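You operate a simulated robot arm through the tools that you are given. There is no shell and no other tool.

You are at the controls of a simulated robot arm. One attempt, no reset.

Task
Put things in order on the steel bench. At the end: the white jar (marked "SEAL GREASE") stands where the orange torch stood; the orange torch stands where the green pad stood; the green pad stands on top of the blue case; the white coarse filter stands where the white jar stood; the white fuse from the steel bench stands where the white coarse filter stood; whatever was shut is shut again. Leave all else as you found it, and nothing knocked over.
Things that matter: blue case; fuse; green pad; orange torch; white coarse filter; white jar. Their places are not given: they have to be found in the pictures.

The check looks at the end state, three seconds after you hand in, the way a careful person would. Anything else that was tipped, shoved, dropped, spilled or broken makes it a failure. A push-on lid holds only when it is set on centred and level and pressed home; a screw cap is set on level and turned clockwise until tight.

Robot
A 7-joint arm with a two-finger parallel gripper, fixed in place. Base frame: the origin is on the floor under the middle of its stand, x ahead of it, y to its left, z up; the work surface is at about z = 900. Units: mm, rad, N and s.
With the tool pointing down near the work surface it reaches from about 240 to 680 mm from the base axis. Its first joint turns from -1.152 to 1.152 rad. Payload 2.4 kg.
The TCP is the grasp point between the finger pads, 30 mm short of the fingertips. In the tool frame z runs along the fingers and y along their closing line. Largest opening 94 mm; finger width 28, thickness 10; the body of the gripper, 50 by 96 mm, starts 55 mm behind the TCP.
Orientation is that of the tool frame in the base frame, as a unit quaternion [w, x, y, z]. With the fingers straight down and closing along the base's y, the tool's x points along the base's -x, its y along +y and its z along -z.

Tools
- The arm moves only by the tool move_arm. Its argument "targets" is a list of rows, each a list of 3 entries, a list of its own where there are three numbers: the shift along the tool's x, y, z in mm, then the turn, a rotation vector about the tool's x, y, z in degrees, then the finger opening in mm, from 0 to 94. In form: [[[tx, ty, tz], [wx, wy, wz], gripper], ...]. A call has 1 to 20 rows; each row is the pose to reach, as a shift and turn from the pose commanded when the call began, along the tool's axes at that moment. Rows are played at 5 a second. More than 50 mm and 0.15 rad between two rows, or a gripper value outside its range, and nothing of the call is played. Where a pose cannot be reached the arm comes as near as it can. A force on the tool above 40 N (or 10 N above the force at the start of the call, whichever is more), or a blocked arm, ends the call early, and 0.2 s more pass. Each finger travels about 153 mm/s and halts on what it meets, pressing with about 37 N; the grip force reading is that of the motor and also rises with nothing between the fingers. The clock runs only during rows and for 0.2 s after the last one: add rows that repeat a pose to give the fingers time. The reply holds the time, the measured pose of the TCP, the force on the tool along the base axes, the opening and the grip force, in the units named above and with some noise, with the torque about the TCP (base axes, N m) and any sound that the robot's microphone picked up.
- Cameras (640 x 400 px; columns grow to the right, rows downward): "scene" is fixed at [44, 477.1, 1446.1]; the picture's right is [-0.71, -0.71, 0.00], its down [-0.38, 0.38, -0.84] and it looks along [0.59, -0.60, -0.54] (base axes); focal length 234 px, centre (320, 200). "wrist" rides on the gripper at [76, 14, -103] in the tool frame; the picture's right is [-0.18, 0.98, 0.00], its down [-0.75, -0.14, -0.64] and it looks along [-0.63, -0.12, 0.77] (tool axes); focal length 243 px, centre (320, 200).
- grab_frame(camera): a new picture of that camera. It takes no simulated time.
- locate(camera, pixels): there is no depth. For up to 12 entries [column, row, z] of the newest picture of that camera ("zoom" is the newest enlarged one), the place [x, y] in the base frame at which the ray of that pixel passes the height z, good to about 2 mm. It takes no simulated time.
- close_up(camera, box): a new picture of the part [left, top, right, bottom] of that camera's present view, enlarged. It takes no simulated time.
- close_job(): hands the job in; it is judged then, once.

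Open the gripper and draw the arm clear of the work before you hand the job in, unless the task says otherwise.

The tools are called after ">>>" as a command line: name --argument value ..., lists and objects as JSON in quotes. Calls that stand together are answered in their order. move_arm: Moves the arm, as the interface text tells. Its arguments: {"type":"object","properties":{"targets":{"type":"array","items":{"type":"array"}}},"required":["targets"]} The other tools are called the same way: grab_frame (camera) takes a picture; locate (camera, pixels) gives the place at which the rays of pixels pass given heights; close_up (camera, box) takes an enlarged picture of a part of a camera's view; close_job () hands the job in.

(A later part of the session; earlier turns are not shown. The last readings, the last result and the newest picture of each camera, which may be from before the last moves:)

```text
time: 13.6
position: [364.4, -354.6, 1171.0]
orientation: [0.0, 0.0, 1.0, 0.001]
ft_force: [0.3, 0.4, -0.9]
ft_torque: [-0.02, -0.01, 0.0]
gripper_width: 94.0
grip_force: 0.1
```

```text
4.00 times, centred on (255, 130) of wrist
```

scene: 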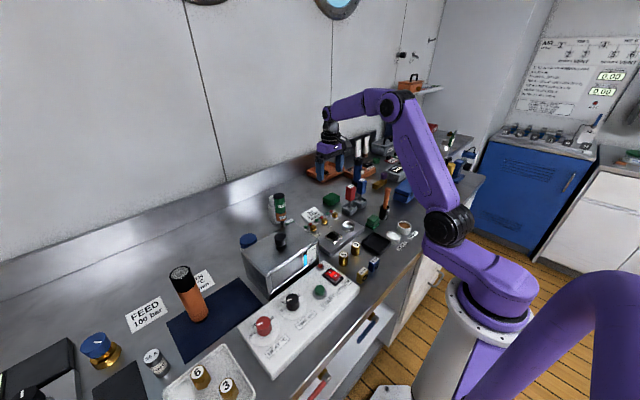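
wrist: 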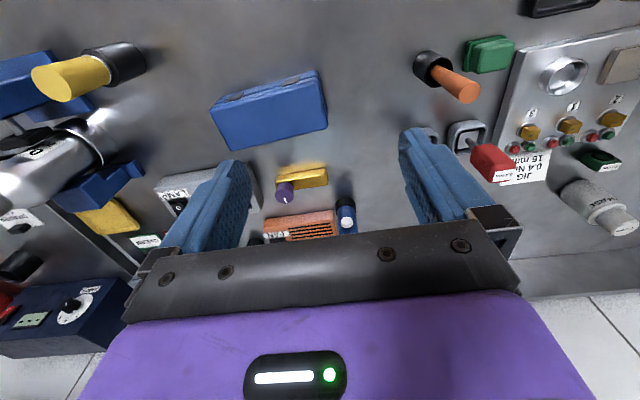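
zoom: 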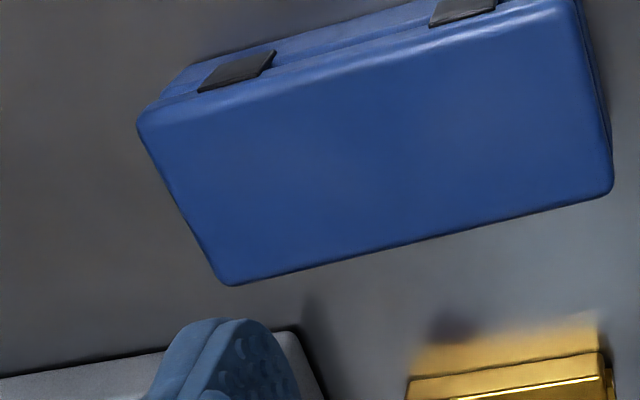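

The yellow slab is a soft cloth. I read the other labels (tubes, front gauge blocks, bottle) to learn which station the green things might belong to.

>>> close_up --camera "scene" --box '[345, 125, 400, 165]'

>>> close_up --camera "scene" --box '[430, 130, 485, 200]'

>>> close_up --camera "scene" --box '[330, 235, 420, 290]'

>>> close_up --camera "wrist" --box '[400, 20, 540, 120]'

>>> close_up --camera "wrist" --box '[0, 30, 160, 260]'

>>> close_up --camera "scene" --box '[480, 110, 640, 210]'

```text
10.00 times, centred on (372, 145) of scene
```

zoom: 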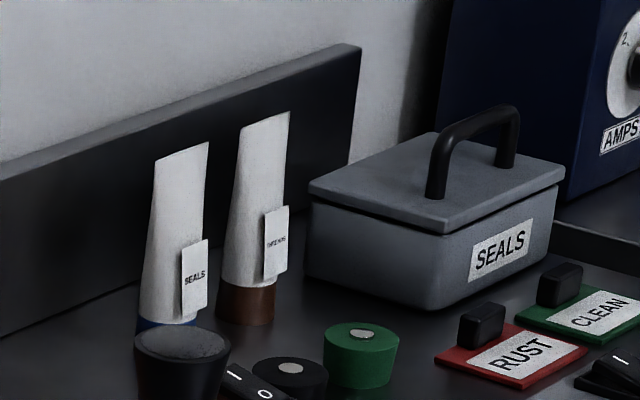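

```text
5.71 times, centred on (458, 165) of scene
```

zoom: 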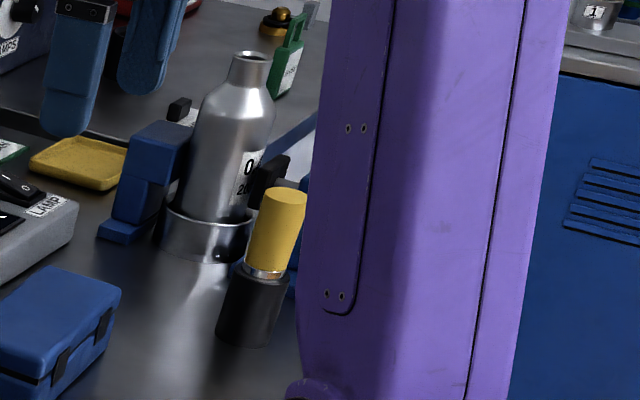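

```text
7.11 times, centred on (375, 262) of scene
```

zoom: 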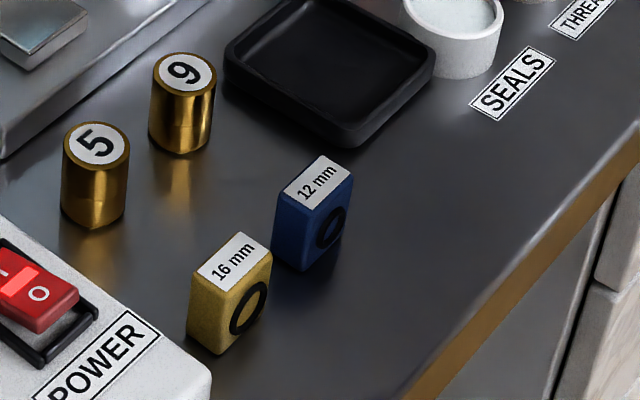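

```text
4.00 times, centred on (470, 70) of wrist
```

zoom: 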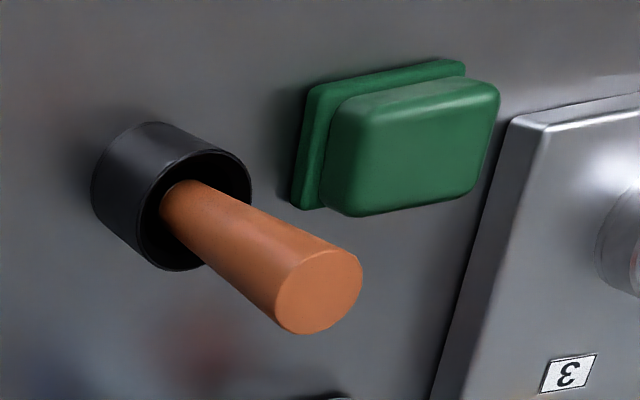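

```text
1.74 times, centred on (80, 145) of wrist
```

zoom: 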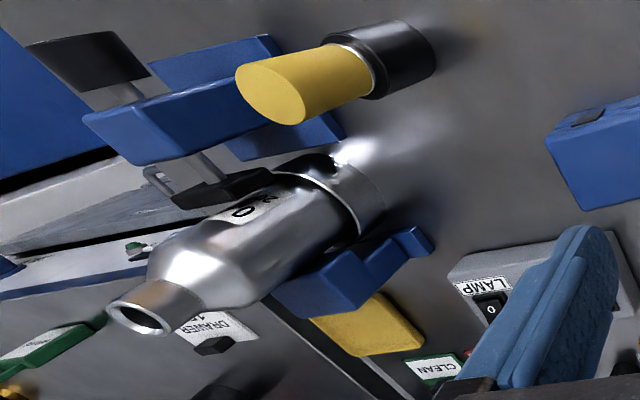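

```text
4.00 times, centred on (560, 160) of scene
```

zoom: 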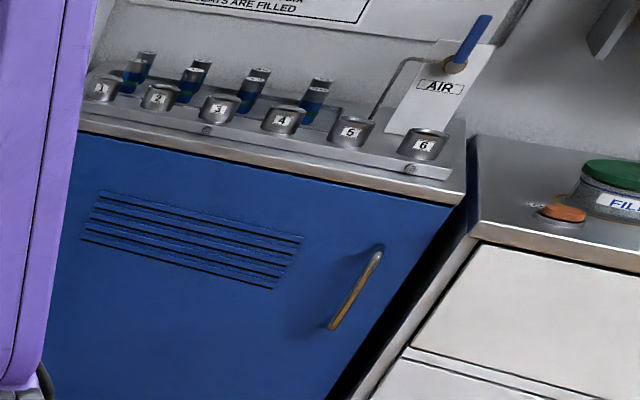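

Labels: tubes SEALS/THREADS, a lidded SEALS box, 12/16/20 mm spacers. I hover above the stepped green thing to measure it exactly before touching anything.

>>> move_arm --targets '[[[0, 45, 0], [0, 0, 0], 94], [[0, 90, 0], [0, 0, 0], 94], [[0, 135, 0], [0, 0, 0], 94], [[0, 180, 0], [0, 0, 0], 94], [[-5, 215, 20], [0, 0, 0], 94], [[-10, 215, 65], [0, 0, 0], 94], [[-15, 215, 110], [0, 0, 0], 94], [[-15, 215, 130], [0, 0, 0], 94], [[-15, 215, 130], [0, 0, 0], 94]]'

>>> grab_frame --camera "wrist"

>>> close_up --camera "wrist" --box '[260, 70, 400, 170]'

```text
time: 15.6
position: [385.7, -136.2, 1040.4]
orientation: [0.0, -0.001, 1.0, 0.0]
ft_force: [0.1, -0.6, -0.6]
ft_torque: [-0.02, 0.02, -0.01]
gripper_width: 93.9
grip_force: 0.1
```

```text
taken
```

wrist: 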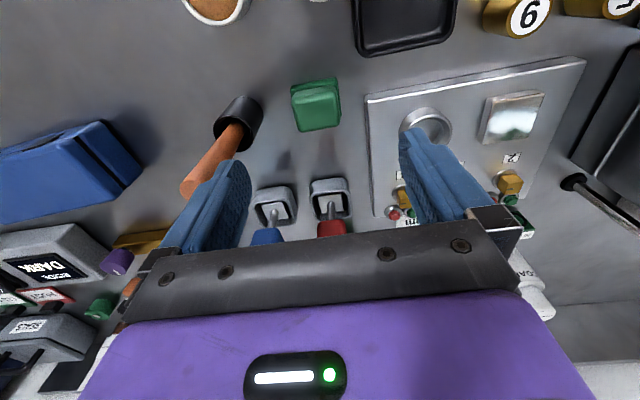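

```text
4.00 times, centred on (330, 120) of wrist
```

zoom: 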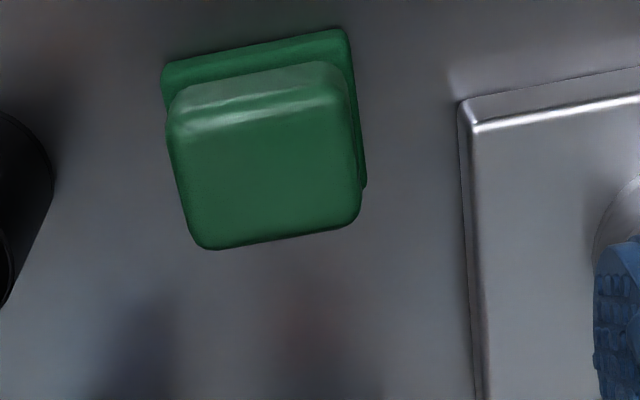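

I locate the plate's near edge and the upper block's far and side edges in the zoom picture.

>>> locate --camera "zoom" --pixels '[[170, 62, 900], [335, 30, 900], [215, 249, 935], [345, 226, 935], [362, 205, 935], [190, 225, 935], [168, 120, 935], [345, 90, 935], [462, 110, 930], [200, 150, 935], [365, 185, 909]]'

```text
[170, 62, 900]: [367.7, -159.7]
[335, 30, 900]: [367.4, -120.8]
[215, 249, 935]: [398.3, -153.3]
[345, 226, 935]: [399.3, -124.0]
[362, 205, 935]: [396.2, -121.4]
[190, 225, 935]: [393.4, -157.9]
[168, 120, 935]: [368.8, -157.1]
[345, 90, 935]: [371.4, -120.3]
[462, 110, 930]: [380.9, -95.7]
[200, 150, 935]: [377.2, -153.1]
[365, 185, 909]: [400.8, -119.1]
```

The stepped one is 44 x 36 mm at the base with a 37 x 30 mm upper block, centre about (385,-140). I lower over its upper block and close gently to learn whether it is loose, and how it feels, lifting only a few millimetres.

>>> move_arm --targets '[[[-1.2, -1.8, 25], [0, 0, 0], 62], [[-1.2, -1.8, 60], [0, 0, 0], 62], [[-1.2, -1.8, 85], [0, 0, 0], 62], [[-1.2, -1.8, 97], [0, 0, 0], 62], [[-1.2, -1.8, 97], [0, 0, 0], 62]]'

>>> grab_frame --camera "wrist"

>>> close_up --camera "scene" --box '[345, 195, 405, 240]'

```text
time: 16.8
position: [385.1, -140.4, 943.7]
orientation: [-0.001, -0.001, 1.0, 0.0]
ft_force: [-0.6, -0.8, -0.8]
ft_torque: [0.02, 0.01, -0.01]
gripper_width: 62.2
grip_force: 0.0
```

```text
taken
```

wrist: 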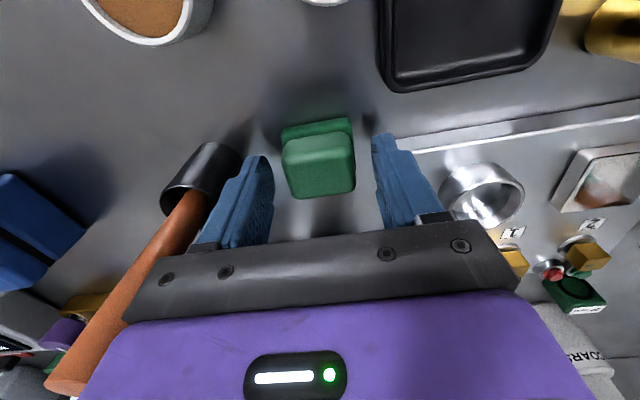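

```text
8.89 times, centred on (375, 218) of scene
```

zoom: 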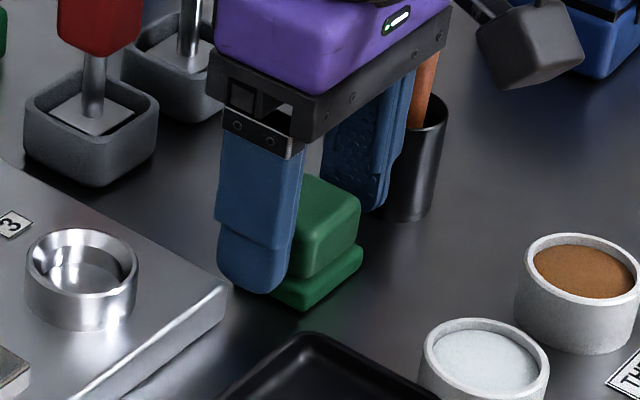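

The fingers stand either side of the upper block with clearance. I close gently to feel it, then read the opening.

>>> move_arm --targets '[[[0, 0, 0], [0, 0, 0], 50], [[0, 0, 0], [0, 0, 0], 42], [[0, 0, 0], [0, 0, 0], 36], [[0, 0, 0], [0, 0, 0], 30], [[0, 0, 0], [0, 0, 0], 30]]'

>>> grab_frame --camera "wrist"

```text
time: 18.0
position: [385.4, -139.5, 945.2]
orientation: [0.0, 0.001, 1.0, -0.001]
ft_force: [0.7, -0.4, 0.2]
ft_torque: [0.01, -0.01, -0.01]
gripper_width: 38.7
grip_force: 37.2
```

```text
taken
```

wrist: 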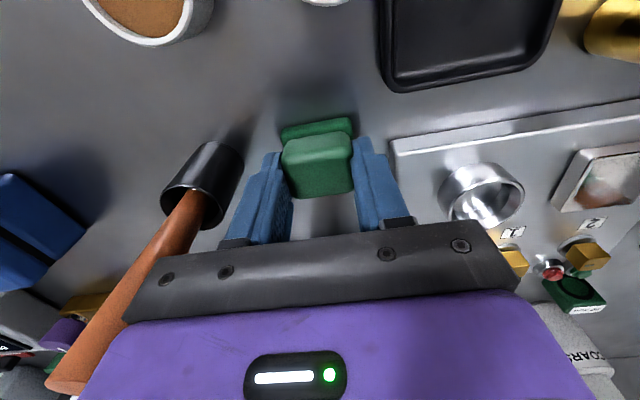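

It is held at 38.7 mm without side force. I lift by 4 mm to see if it comes along and how heavy it is.

>>> move_arm --targets '[[[0, 0, -2], [0, 0, 0], 30], [[0, 0, -4], [0, 0, 0], 30], [[0, 0, -4], [0, 0, 0], 30]]'

>>> close_up --camera "scene" --box '[360, 205, 390, 235]'

>>> close_up --camera "wrist" --box '[260, 90, 380, 220]'

```text
time: 18.8
position: [385.3, -139.4, 949.8]
orientation: [0.0, 0.0, 1.0, 0.0]
ft_force: [-0.2, 0.3, 0.1]
ft_torque: [0.01, 0.01, 0.01]
gripper_width: 38.9
grip_force: 37.1
```

```text
13.33 times, centred on (375, 220) of scene
```

zoom: 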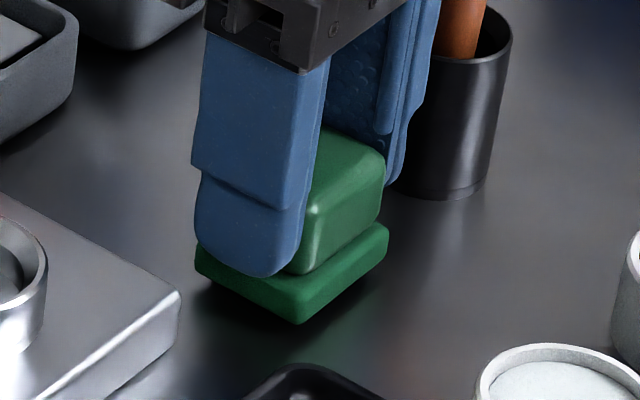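

```text
3.08 times, centred on (320, 155) of wrist
```

zoom: 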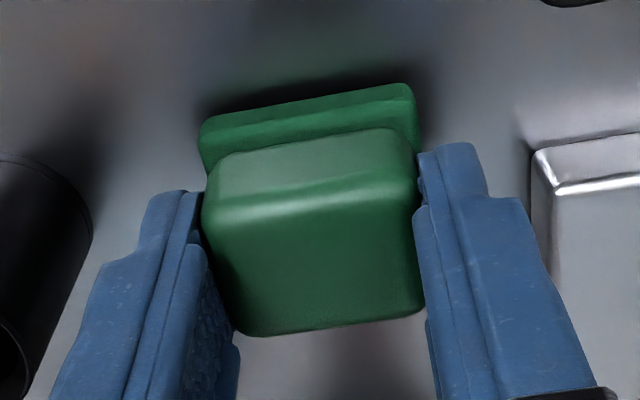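

It comes along as one light piece, so it is loose. I set it back exactly where it was and open.

>>> move_arm --targets '[[[0, 0, 2], [0, 0, 0], 30], [[0, 0, 4], [0, 0, 0], 30], [[0, 0, 4.3], [0, 0, 0], 30], [[0, 0, 4.3], [0, 0, 0], 45], [[0, 0, 4.3], [0, 0, 0], 62], [[0, 0, 4.3], [0, 0, 0], 62], [[0, 0, -25], [0, 0, 0], 62], [[0, 0, -65], [0, 0, 0], 62], [[0, 0, -105], [0, 0, 0], 62], [[0, 0, -105], [0, 0, 0], 62]]'

>>> grab_frame --camera "wrist"

>>> close_up --camera "scene" --box '[360, 210, 388, 232]'

```text
time: 21.0
position: [385.7, -139.8, 1055.9]
orientation: [0.0, 0.0, 1.0, 0.0]
ft_force: [0.8, -0.4, -0.2]
ft_torque: [-0.02, -0.04, 0.01]
gripper_width: 62.0
grip_force: 0.0
```

```text
taken
```

wrist: 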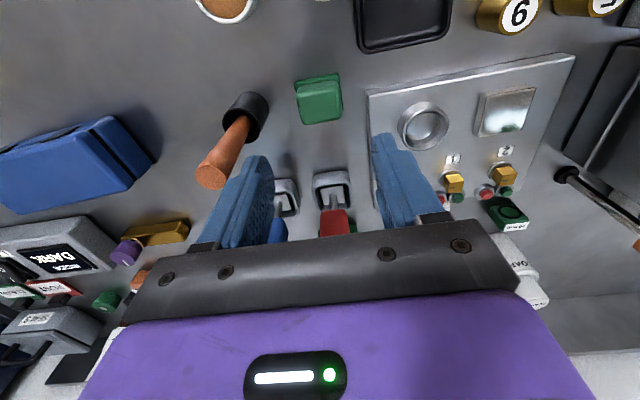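

```text
16.00 times, centred on (374, 221) of scene
```

zoom: 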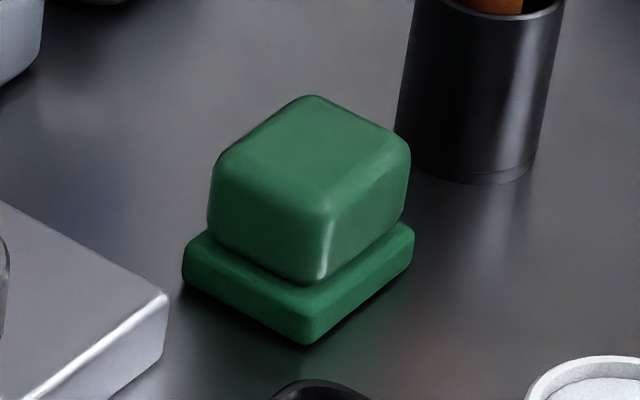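

The stepped piece is back within a fraction of a millimetre. Now I go over the plain block with the tool turned 90 degrees, so that the camera keeps clear of the red driver, to check whether that block is loose too.

>>> move_arm --targets '[[[-10, 0, -40], [0, 0, 8], 72], [[-40, -1, -60], [0, 0, 16], 72], [[-80, -3, -60], [0, 0, 24], 72], [[-120, -5, -60], [0, 0, 32], 72], [[-160, -7, -60], [0, 0, 40], 72], [[-200, -8.5, -60], [0, 0, 48], 72], [[-216, -8.5, -60], [0, 0, 56], 72], [[-216, -8.5, -60], [0, 0, 64], 72], [[-216, -8.5, -60], [0, 0, 72], 72], [[-216, -8.5, -60], [0, 0, 80], 72], [[-216, -8.5, -60], [0, 0, 88], 72], [[-216, -8.5, -60], [0, 0, 90], 72], [[-216, -8.5, -60], [0, 0, 90], 72]]'

>>> grab_frame --camera "wrist"

>>> grab_frame --camera "scene"

```text
time: 23.8
position: [599.3, -147.8, 1113.1]
orientation: [0.0, 0.707, 0.707, 0.0]
ft_force: [0.1, -0.4, -0.4]
ft_torque: [0.0, -0.04, -0.02]
gripper_width: 72.0
grip_force: 0.1
```

```text
taken
```

wrist: 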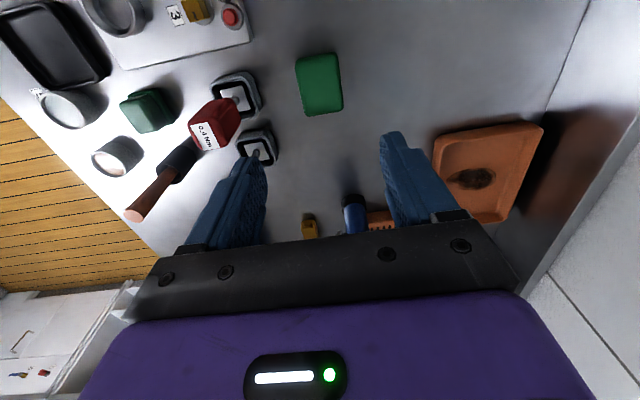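

```text
taken
```

scene: 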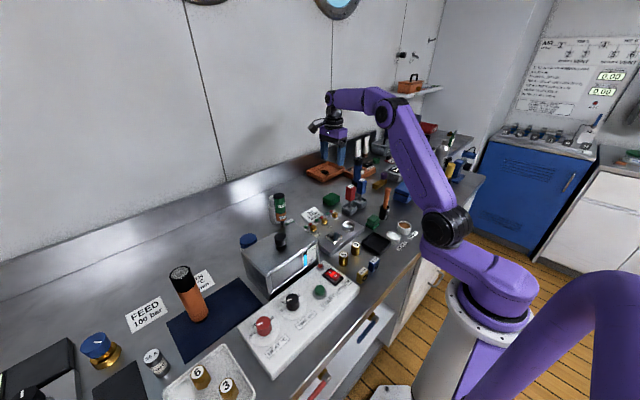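

The block is at wrist (320,83). In the corner of this picture around (30,370) there is a sign with little drawings; I zoom in on it and on the block.

>>> close_up --camera "wrist" --box '[0, 290, 130, 400]'

>>> close_up --camera "wrist" --box '[280, 40, 360, 130]'

>>> close_up --camera "wrist" --box '[0, 60, 200, 260]'

>>> close_up --camera "wrist" --box '[420, 100, 560, 240]'

```text
3.64 times, centred on (65, 345) of wrist
```

zoom: 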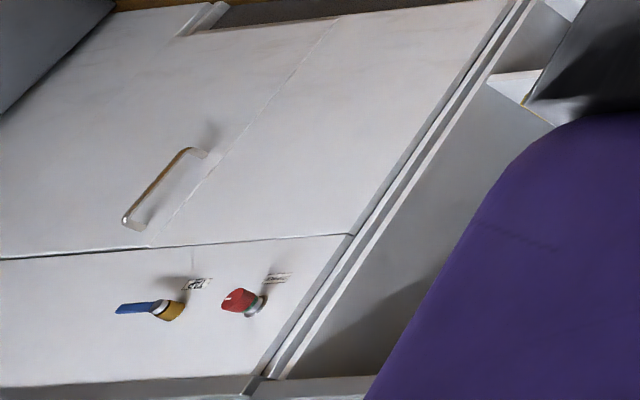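

```text
4.44 times, centred on (320, 85) of wrist
```

zoom: 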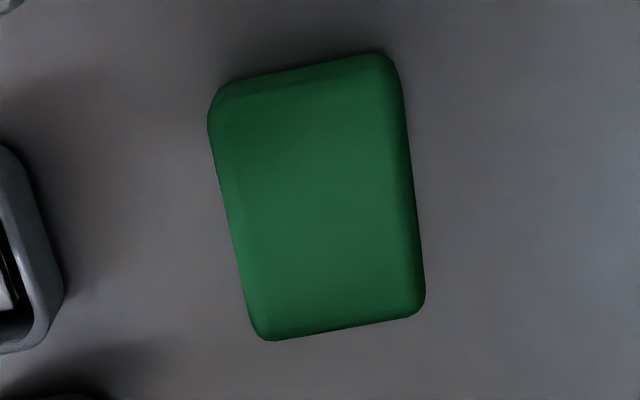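

```text
2.00 times, centred on (100, 160) of wrist
```

zoom: 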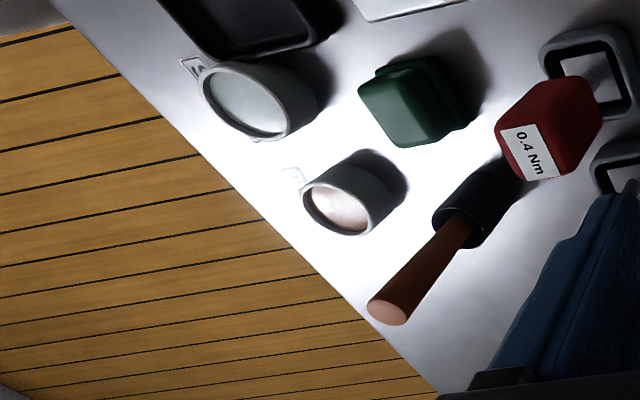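

```text
2.86 times, centred on (490, 170) of wrist
```

zoom: 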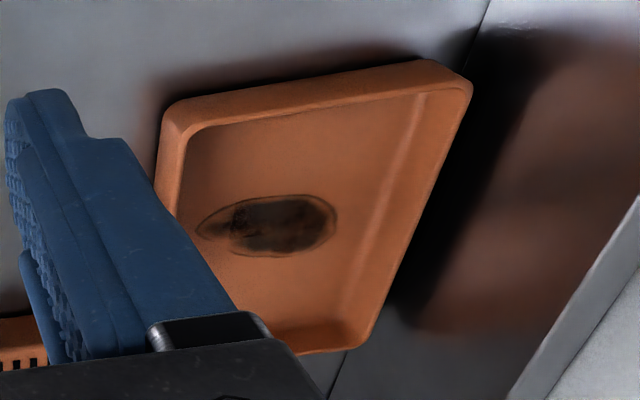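

The block is a rounded 56 x 42 slab seen from above. I locate its edges in this picture to centre on it before the touch test.

>>> locate --camera "wrist" --pixels '[[301.3, 90.6, 924], [340.7, 82.7, 924], [317.75, 55.3, 900], [324.5, 114.3, 924], [298, 65, 924], [336, 54, 900]]'

```text
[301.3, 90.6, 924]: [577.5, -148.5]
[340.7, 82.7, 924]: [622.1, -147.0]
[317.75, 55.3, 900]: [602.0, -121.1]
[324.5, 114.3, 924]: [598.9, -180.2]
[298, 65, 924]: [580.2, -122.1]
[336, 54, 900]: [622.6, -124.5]
```

Centre is near (600,-148). I lower over the block with 72 mm opening and close on its 44 mm width to feel whether it is loose.

>>> move_arm --targets '[[[1, -1, 45], [0, 0, 0], 72], [[1, -1, 90], [0, 0, 0], 72], [[1, -1, 130], [0, 0, 0], 72], [[1, -1, 160], [0, 0, 0], 72], [[1, -1, 178], [0, 0, 0], 72], [[1, -1, 178], [0, 0, 0], 72], [[1, -1, 178], [0, 0, 0], 56], [[1, -1, 178], [0, 0, 0], 48], [[1, -1, 178], [0, 0, 0], 40], [[1, -1, 178], [0, 0, 0], 36], [[1, -1, 178], [0, 0, 0], 36]]'

>>> grab_frame --camera "wrist"

>>> close_up --camera "scene" --box '[310, 170, 365, 215]'

```text
time: 26.2
position: [599.8, -149.0, 938.7]
orientation: [0.0, 0.707, 0.707, -0.001]
ft_force: [0.6, 0.5, -0.3]
ft_torque: [0.03, 0.02, 0.0]
gripper_width: 46.6
grip_force: 37.1
```

```text
taken
```

wrist: 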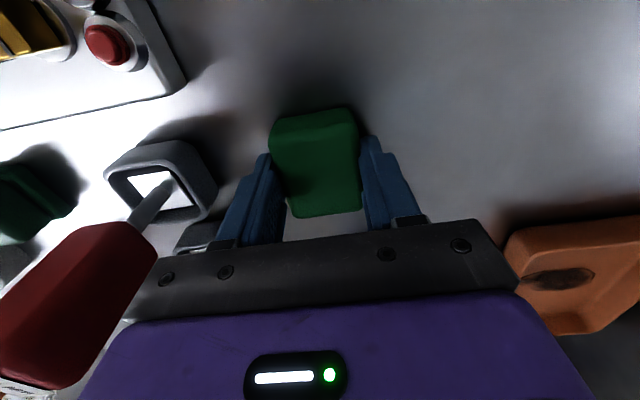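

```text
8.89 times, centred on (338, 192) of scene
```

zoom: 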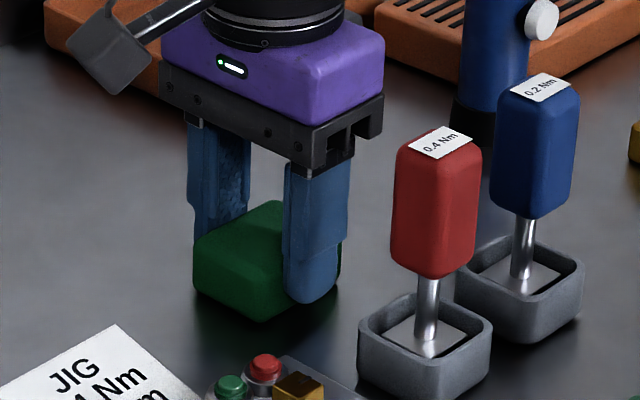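

Held at 46.6 mm. I lift 4 mm to see if it follows and read the weight.

>>> move_arm --targets '[[[0, 0, -2], [0, 0, 0], 36], [[0, 0, -4], [0, 0, 0], 36], [[0, 0, -4], [0, 0, 0], 36]]'

>>> close_up --camera "scene" --box '[315, 180, 350, 212]'

>>> close_up --camera "wrist" --box '[250, 90, 390, 230]'

```text
time: 27.0
position: [601.2, -148.0, 940.9]
orientation: [0.0, 0.707, 0.707, 0.0]
ft_force: [-0.4, -0.3, -1.4]
ft_torque: [-0.01, -0.01, 0.02]
gripper_width: 46.6
grip_force: 36.8
```

```text
12.50 times, centred on (332, 196) of scene
```

zoom: 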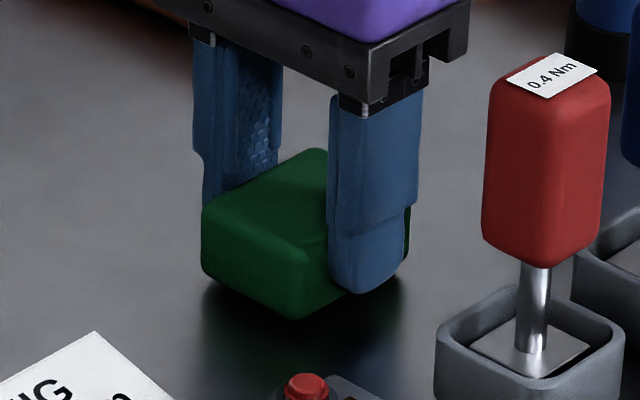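

```text
2.86 times, centred on (320, 160) of wrist
```

zoom: 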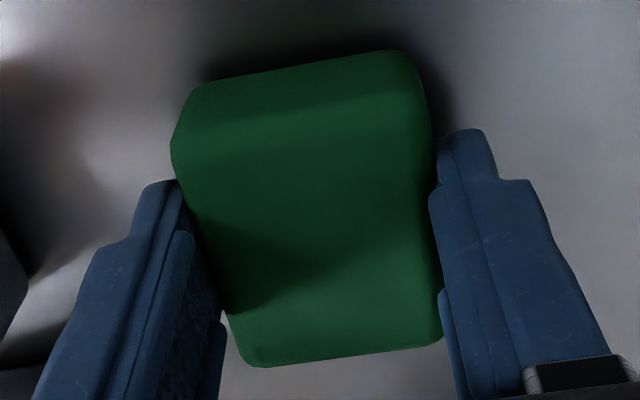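

It is loose too. I take a few more still readings to estimate its weight before setting it back.

>>> move_arm --targets '[[[0, 0, 0], [0, 0, 0], 36]]'

>>> move_arm --targets '[[[0, 0, 0], [0, 0, 0], 36]]'

>>> move_arm --targets '[[[0, 0, 0], [0, 0, 0], 36]]'

>>> move_arm --targets '[[[0, 0, 0], [0, 0, 0], 36]]'

```text
time: 27.4
position: [600.1, -149.0, 940.9]
orientation: [0.0, 0.707, 0.707, 0.001]
ft_force: [0.9, 0.1, -0.2]
ft_torque: [0.0, 0.03, -0.03]
gripper_width: 46.6
grip_force: 37.1
```

```text
time: 27.8
position: [600.9, -147.7, 940.5]
orientation: [0.0, 0.707, 0.707, 0.0]
ft_force: [0.0, 0.7, 0.5]
ft_torque: [0.01, 0.02, 0.0]
gripper_width: 46.8
grip_force: 36.8
```

```text
time: 28.2
position: [599.9, -147.8, 940.2]
orientation: [0.0, 0.707, 0.707, 0.0]
ft_force: [-0.3, 0.3, 0.3]
ft_torque: [-0.03, 0.01, -0.01]
gripper_width: 46.6
grip_force: 37.7
```

```text
time: 28.6
position: [600.5, -147.4, 940.4]
orientation: [0.0, 0.707, 0.707, 0.0]
ft_force: [0.8, 0.4, -0.1]
ft_torque: [0.0, -0.01, 0.0]
gripper_width: 46.4
grip_force: 37.4
```

Its weight is below what I can read, so it is light as well. I set the block back exactly where it was, release and rise, then compare the picture with the earlier one.

>>> move_arm --targets '[[[0, 0, 2], [0, 0, 0], 36], [[0, 0, 4], [0, 0, 0], 36], [[0, 0, 4.3], [0, 0, 0], 36], [[0, 0, 4.3], [0, 0, 0], 50], [[0, 0, 4.3], [0, 0, 0], 72], [[0, 0, 4.3], [0, 0, 0], 72], [[0, 0, -25], [0, 0, 0], 72], [[0, 0, -70], [0, 0, 0], 72], [[0, 0, -115], [0, 0, 0], 72], [[0, 0, -160], [0, 0, 0], 72], [[0, 0, -160], [0, 0, 0], 72]]'

>>> close_up --camera "scene" --box '[316, 188, 344, 212]'

>>> grab_frame --camera "wrist"

>>> close_up --camera "wrist" --box '[280, 40, 360, 130]'

```text
time: 31.0
position: [603.6, -148.2, 1103.7]
orientation: [0.0, 0.707, 0.707, 0.0]
ft_force: [0.2, 0.4, -0.6]
ft_torque: [0.0, 0.01, -0.03]
gripper_width: 71.7
grip_force: 0.1
```

```text
16.00 times, centred on (330, 200) of scene
```

zoom: 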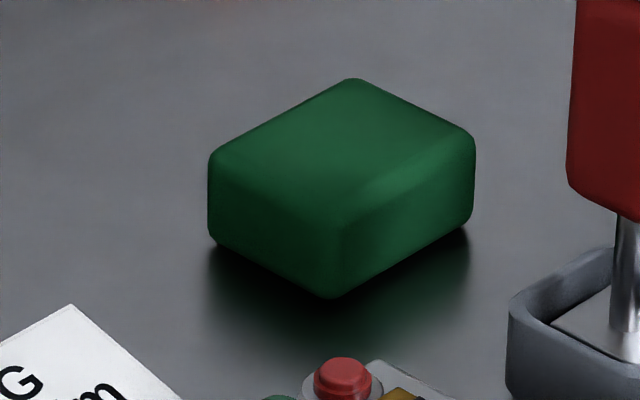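

```text
taken
```

wrist: 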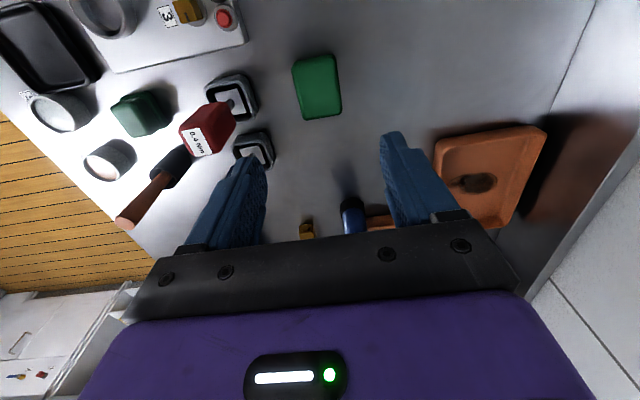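

```text
4.44 times, centred on (320, 85) of wrist
```

zoom: 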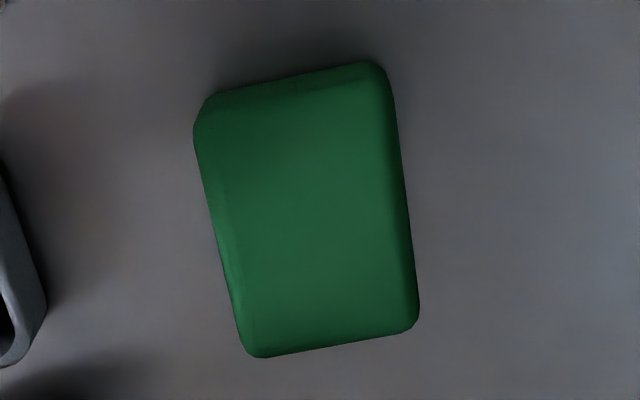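

Both green things are loose and light, and both are back in place. I look around at a higher vantage for further hints such as signs or other pads, with the camera facing the right-hand side.

>>> move_arm --targets '[[[0, -40, -25], [0, 0, 0], 72], [[0, -80, -50], [0, 0, 0], 72], [[0, -120, -75], [0, 0, 0], 72], [[0, -160, -100], [0, 0, 0], 72], [[0, -200, -125], [0, 0, 0], 72], [[0, -200, -150], [0, 0, 0], 72], [[0, -200, -150], [0, 0, 0], 72]]'

>>> grab_frame --camera "wrist"

>>> close_up --camera "wrist" --box '[160, 80, 480, 260]'

>>> grab_frame --camera "scene"

>>> close_up --camera "scene" --box '[380, 60, 500, 200]'

```text
time: 32.6
position: [402.4, -146.6, 1248.9]
orientation: [0.001, 0.706, 0.708, 0.0]
ft_force: [0.7, -0.3, 0.0]
ft_torque: [0.04, -0.01, -0.02]
gripper_width: 72.2
grip_force: 0.1
```

```text
taken
```

wrist: 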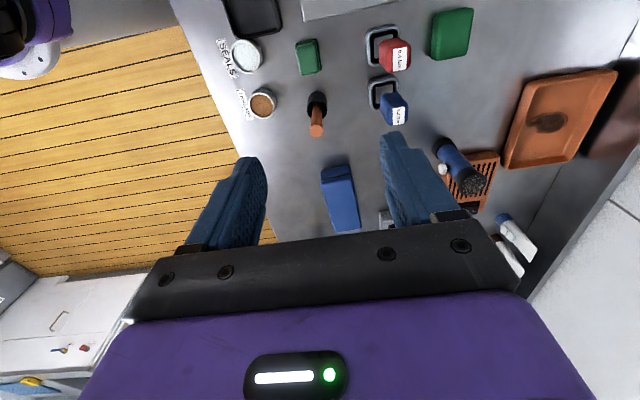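

```text
2.00 times, centred on (320, 170) of wrist
```

zoom: 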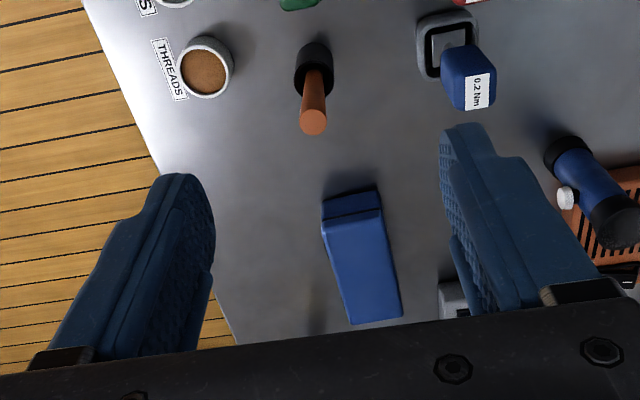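

```text
taken
```

scene: 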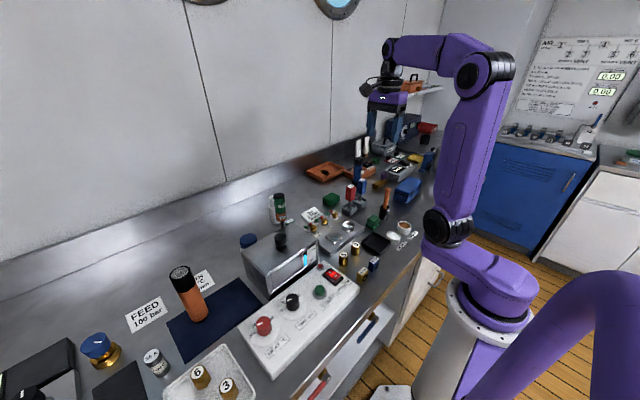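

```text
2.86 times, centred on (440, 130) of scene
```

zoom: 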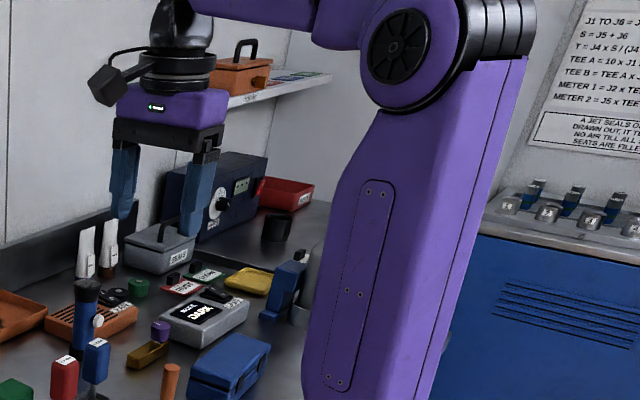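

From above, the plain one looks like a flat pad and the stepped one like a small block with a lip. I measure the case's yaw and the centres of all things of the task to compare their layout.

>>> close_up --camera "wrist" --box '[300, 150, 380, 240]'

>>> locate --camera "zoom" --pixels '[[175, 105, 945], [315, 80, 945], [320, 110, 945], [400, 330, 945], [250, 355, 945], [165, 150, 945], [175, 75, 900], [300, 55, 900]]'

```text
4.44 times, centred on (340, 195) of wrist
```

zoom: 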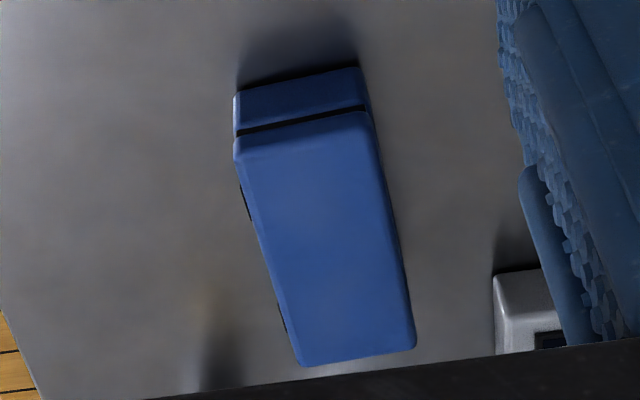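

```text
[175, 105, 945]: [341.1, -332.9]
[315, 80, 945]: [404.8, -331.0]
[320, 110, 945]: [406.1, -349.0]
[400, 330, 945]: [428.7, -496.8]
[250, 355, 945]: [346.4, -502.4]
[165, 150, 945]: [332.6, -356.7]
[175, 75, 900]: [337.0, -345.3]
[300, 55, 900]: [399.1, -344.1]
```

I read the case's corners in this zoom: bottom near edge (243,91)-(352,67), top far edge (303,365)-(410,347), top near edge (240,150)-(365,115).

>>> locate --camera "zoom" --pixels '[[243, 91, 900], [352, 67, 900], [303, 366, 950], [410, 348, 950], [238, 158, 950], [370, 122, 950], [413, 335, 950], [292, 350, 950], [240, 132, 930], [362, 105, 930]]'

>>> close_up --camera "scene" --box '[385, 165, 435, 210]'

```text
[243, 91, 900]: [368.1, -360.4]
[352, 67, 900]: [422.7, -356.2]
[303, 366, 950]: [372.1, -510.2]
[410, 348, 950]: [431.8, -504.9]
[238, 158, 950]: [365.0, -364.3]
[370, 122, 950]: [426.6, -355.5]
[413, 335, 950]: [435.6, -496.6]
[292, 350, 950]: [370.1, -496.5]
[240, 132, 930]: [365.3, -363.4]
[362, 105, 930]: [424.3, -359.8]
```

```text
8.89 times, centred on (410, 188) of scene
```

zoom: 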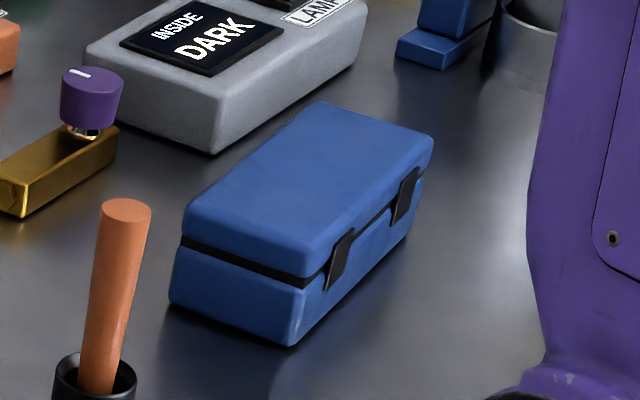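

The case is about 150 x 62 mm, 50 mm high, centred near (400,-433) and turned about 4 degrees. I scan the rest of the room in the scene view for other jars, fuses or pads that would show what a "pad" looks like here.

>>> close_up --camera "scene" --box '[385, 70, 455, 120]'

>>> close_up --camera "scene" --box '[380, 110, 480, 180]'

>>> close_up --camera "scene" --box '[560, 100, 640, 200]'

>>> close_up --camera "scene" --box '[0, 320, 160, 400]'

>>> close_up --camera "scene" --box '[480, 110, 610, 180]'

>>> close_up --camera "wrist" --box '[0, 240, 140, 400]'

```text
8.00 times, centred on (420, 95) of scene
```

zoom: 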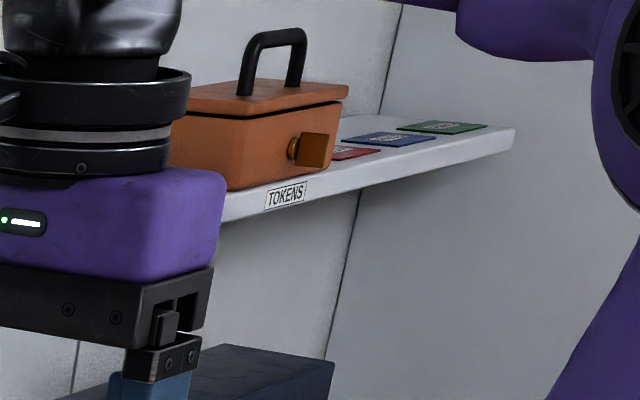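

```text
5.71 times, centred on (430, 145) of scene
```

zoom: 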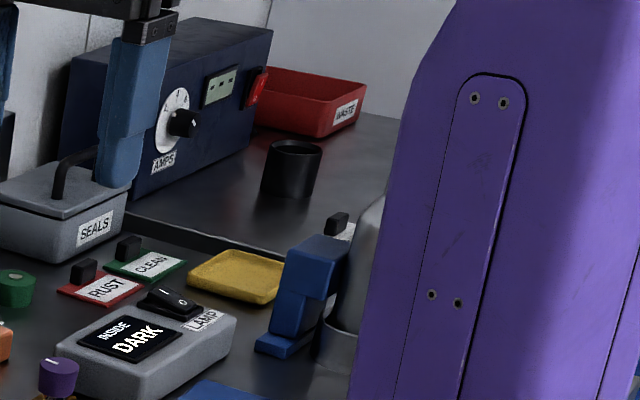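

```text
4.00 times, centred on (600, 150) of scene
```

zoom: 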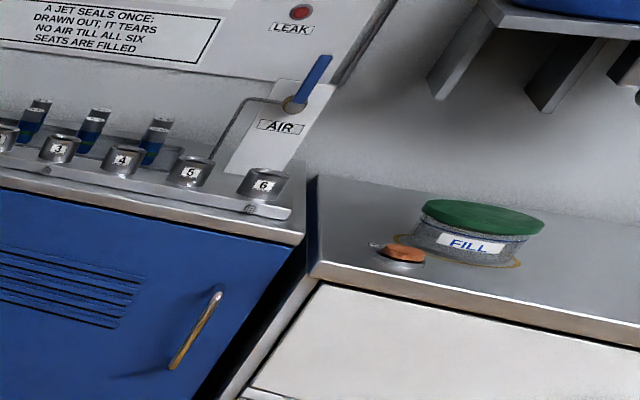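

```text
4.00 times, centred on (80, 360) of scene
```

zoom: 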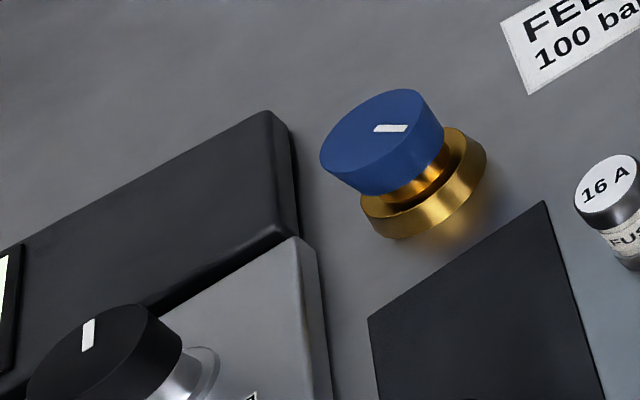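

```text
4.92 times, centred on (545, 145) of scene
```

zoom: 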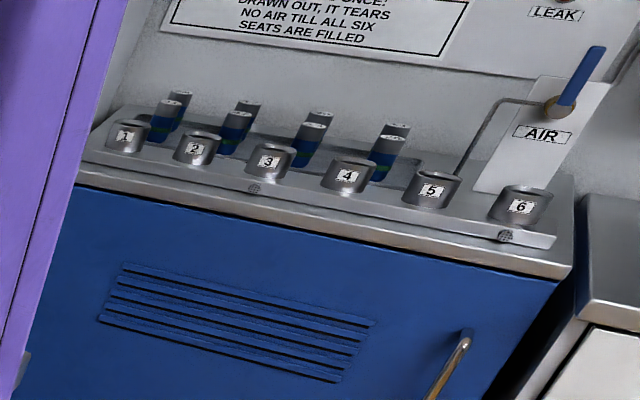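

```text
2.50 times, centred on (70, 320) of wrist
```

zoom: 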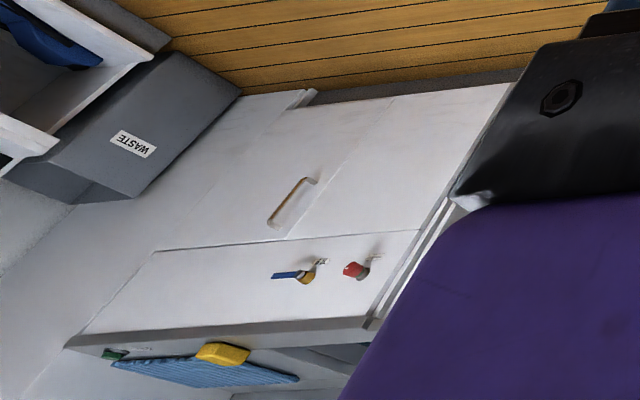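

At the lower left of that view there is another counter with a yellow rounded block on a blue grid and something green. I move right and tilt the camera up to see it better.

>>> move_arm --targets '[[[-40, 0, 0], [0, -7, 0], 72], [[-80, 0, 0], [0, -14, 0], 72], [[-120, 0, 0], [0, -21, 0], 72], [[-150, 0, 0], [0, -28, 0], 72], [[-150, 0, 0], [0, -28, 0], 72]]'

>>> grab_frame --camera "wrist"

>>> close_up --camera "wrist" --box '[0, 150, 200, 300]'

```text
time: 33.8
position: [401.8, -299.2, 1250.5]
orientation: [0.172, 0.686, 0.685, -0.172]
ft_force: [0.3, 0.4, -1.3]
ft_torque: [-0.04, 0.02, 0.0]
gripper_width: 71.8
grip_force: 0.1
```

```text
taken
```

wrist: 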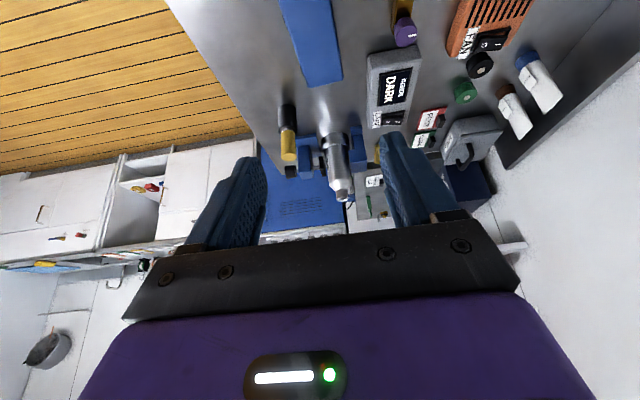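

```text
2.67 times, centred on (100, 225) of wrist
```

zoom: 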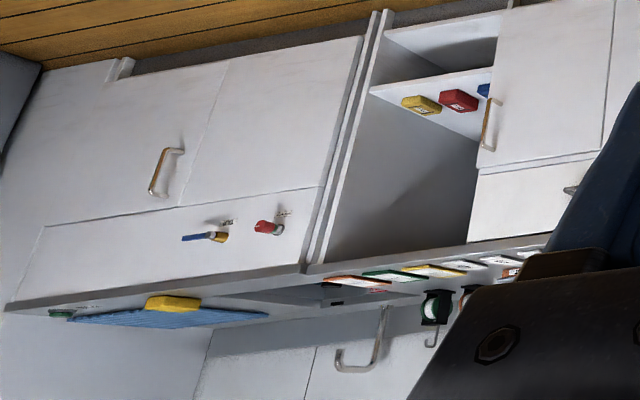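

I zoom on the far counter: the yellow block on the blue grid and the green item beside it, and the cubby with coloured boxes.

>>> close_up --camera "wrist" --box '[0, 250, 90, 285]'

>>> close_up --camera "wrist" --box '[100, 140, 190, 200]'

>>> close_up --camera "wrist" --box '[90, 230, 180, 300]'

>>> close_up --camera "wrist" --box '[250, 100, 420, 240]'

```text
7.11 times, centred on (45, 268) of wrist
```

zoom: 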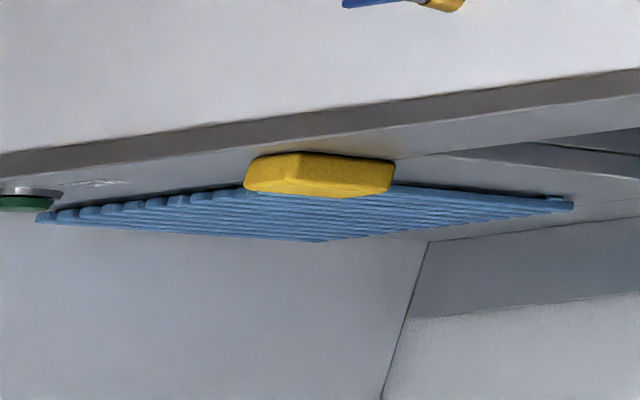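

```text
6.67 times, centred on (145, 170) of wrist
```

zoom: 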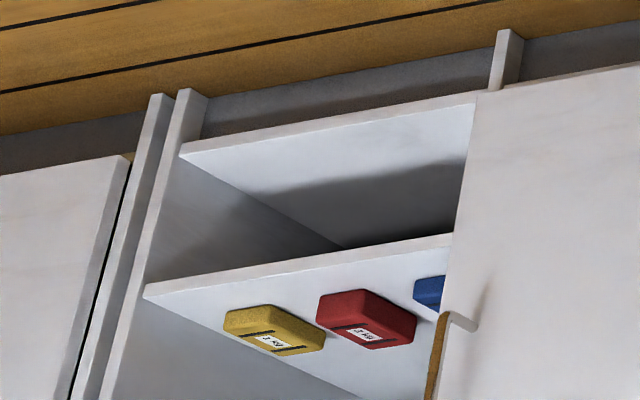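

```text
5.71 times, centred on (135, 265) of wrist
```

zoom: 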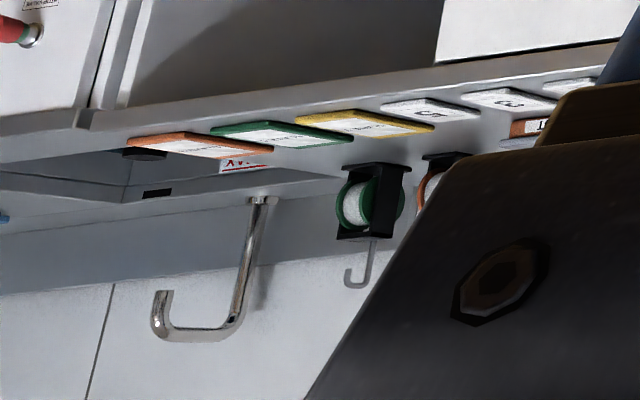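

```text
2.86 times, centred on (335, 170) of wrist
```

zoom: 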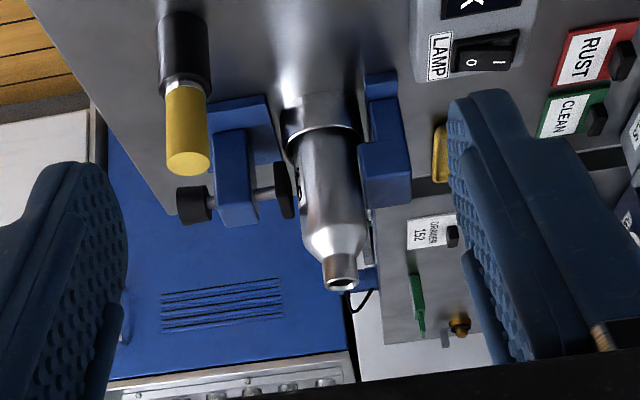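

The far counter holds a plain yellow sponge by a sink; nothing else there looks like a green pad. I zoom once more on the cluster around the stepped piece (black tray, cups, orange rod) to judge what it belongs to.

>>> close_up --camera "scene" --box '[355, 225, 400, 258]'

>>> close_up --camera "scene" --box '[372, 180, 402, 225]'

>>> close_up --camera "scene" --box '[295, 150, 350, 190]'

>>> close_up --camera "scene" --box '[362, 210, 386, 232]'

```text
12.12 times, centred on (378, 242) of scene
```

zoom: 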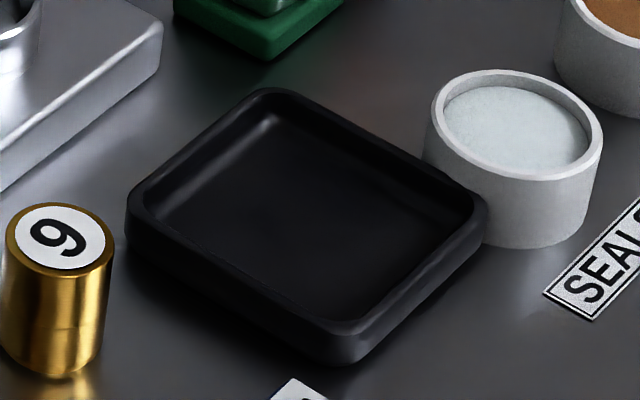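

```text
8.89 times, centred on (387, 202) of scene
```

zoom: 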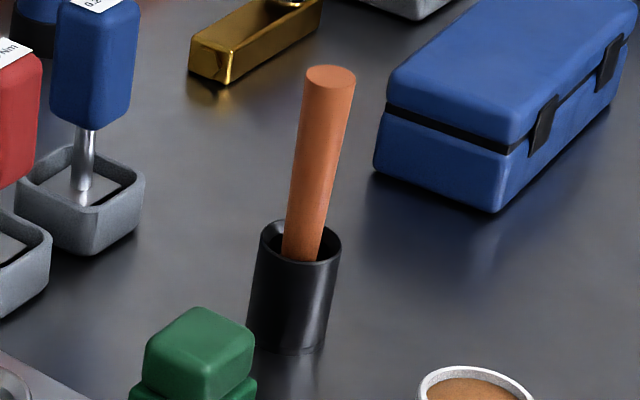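

```text
10.00 times, centred on (322, 170) of scene
```

zoom: 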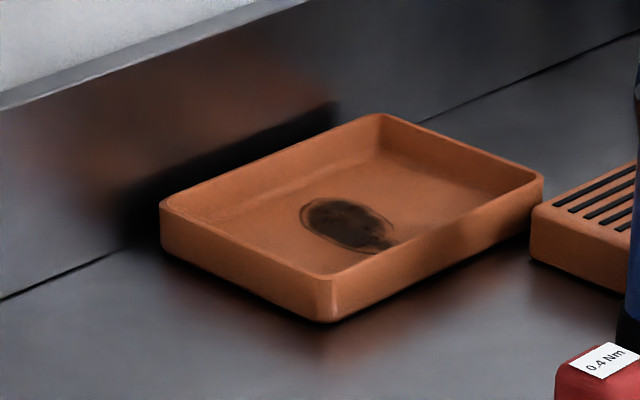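

```text
16.00 times, centred on (374, 221) of scene
```

zoom: 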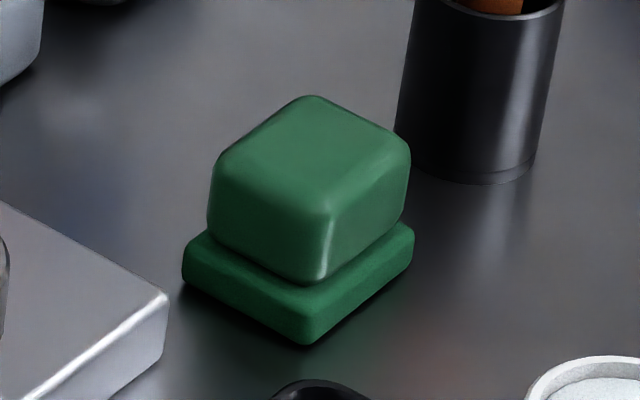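

I check where the orange tray lies relative to the reach.

>>> locate --camera "scene" --pixels '[[325, 172, 905], [306, 170.5, 925], [323, 182, 900], [344, 168, 925], [328, 162, 925]]'

```text
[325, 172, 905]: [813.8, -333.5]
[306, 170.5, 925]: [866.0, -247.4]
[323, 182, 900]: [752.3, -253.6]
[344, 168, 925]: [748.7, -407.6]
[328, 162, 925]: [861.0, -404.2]
```

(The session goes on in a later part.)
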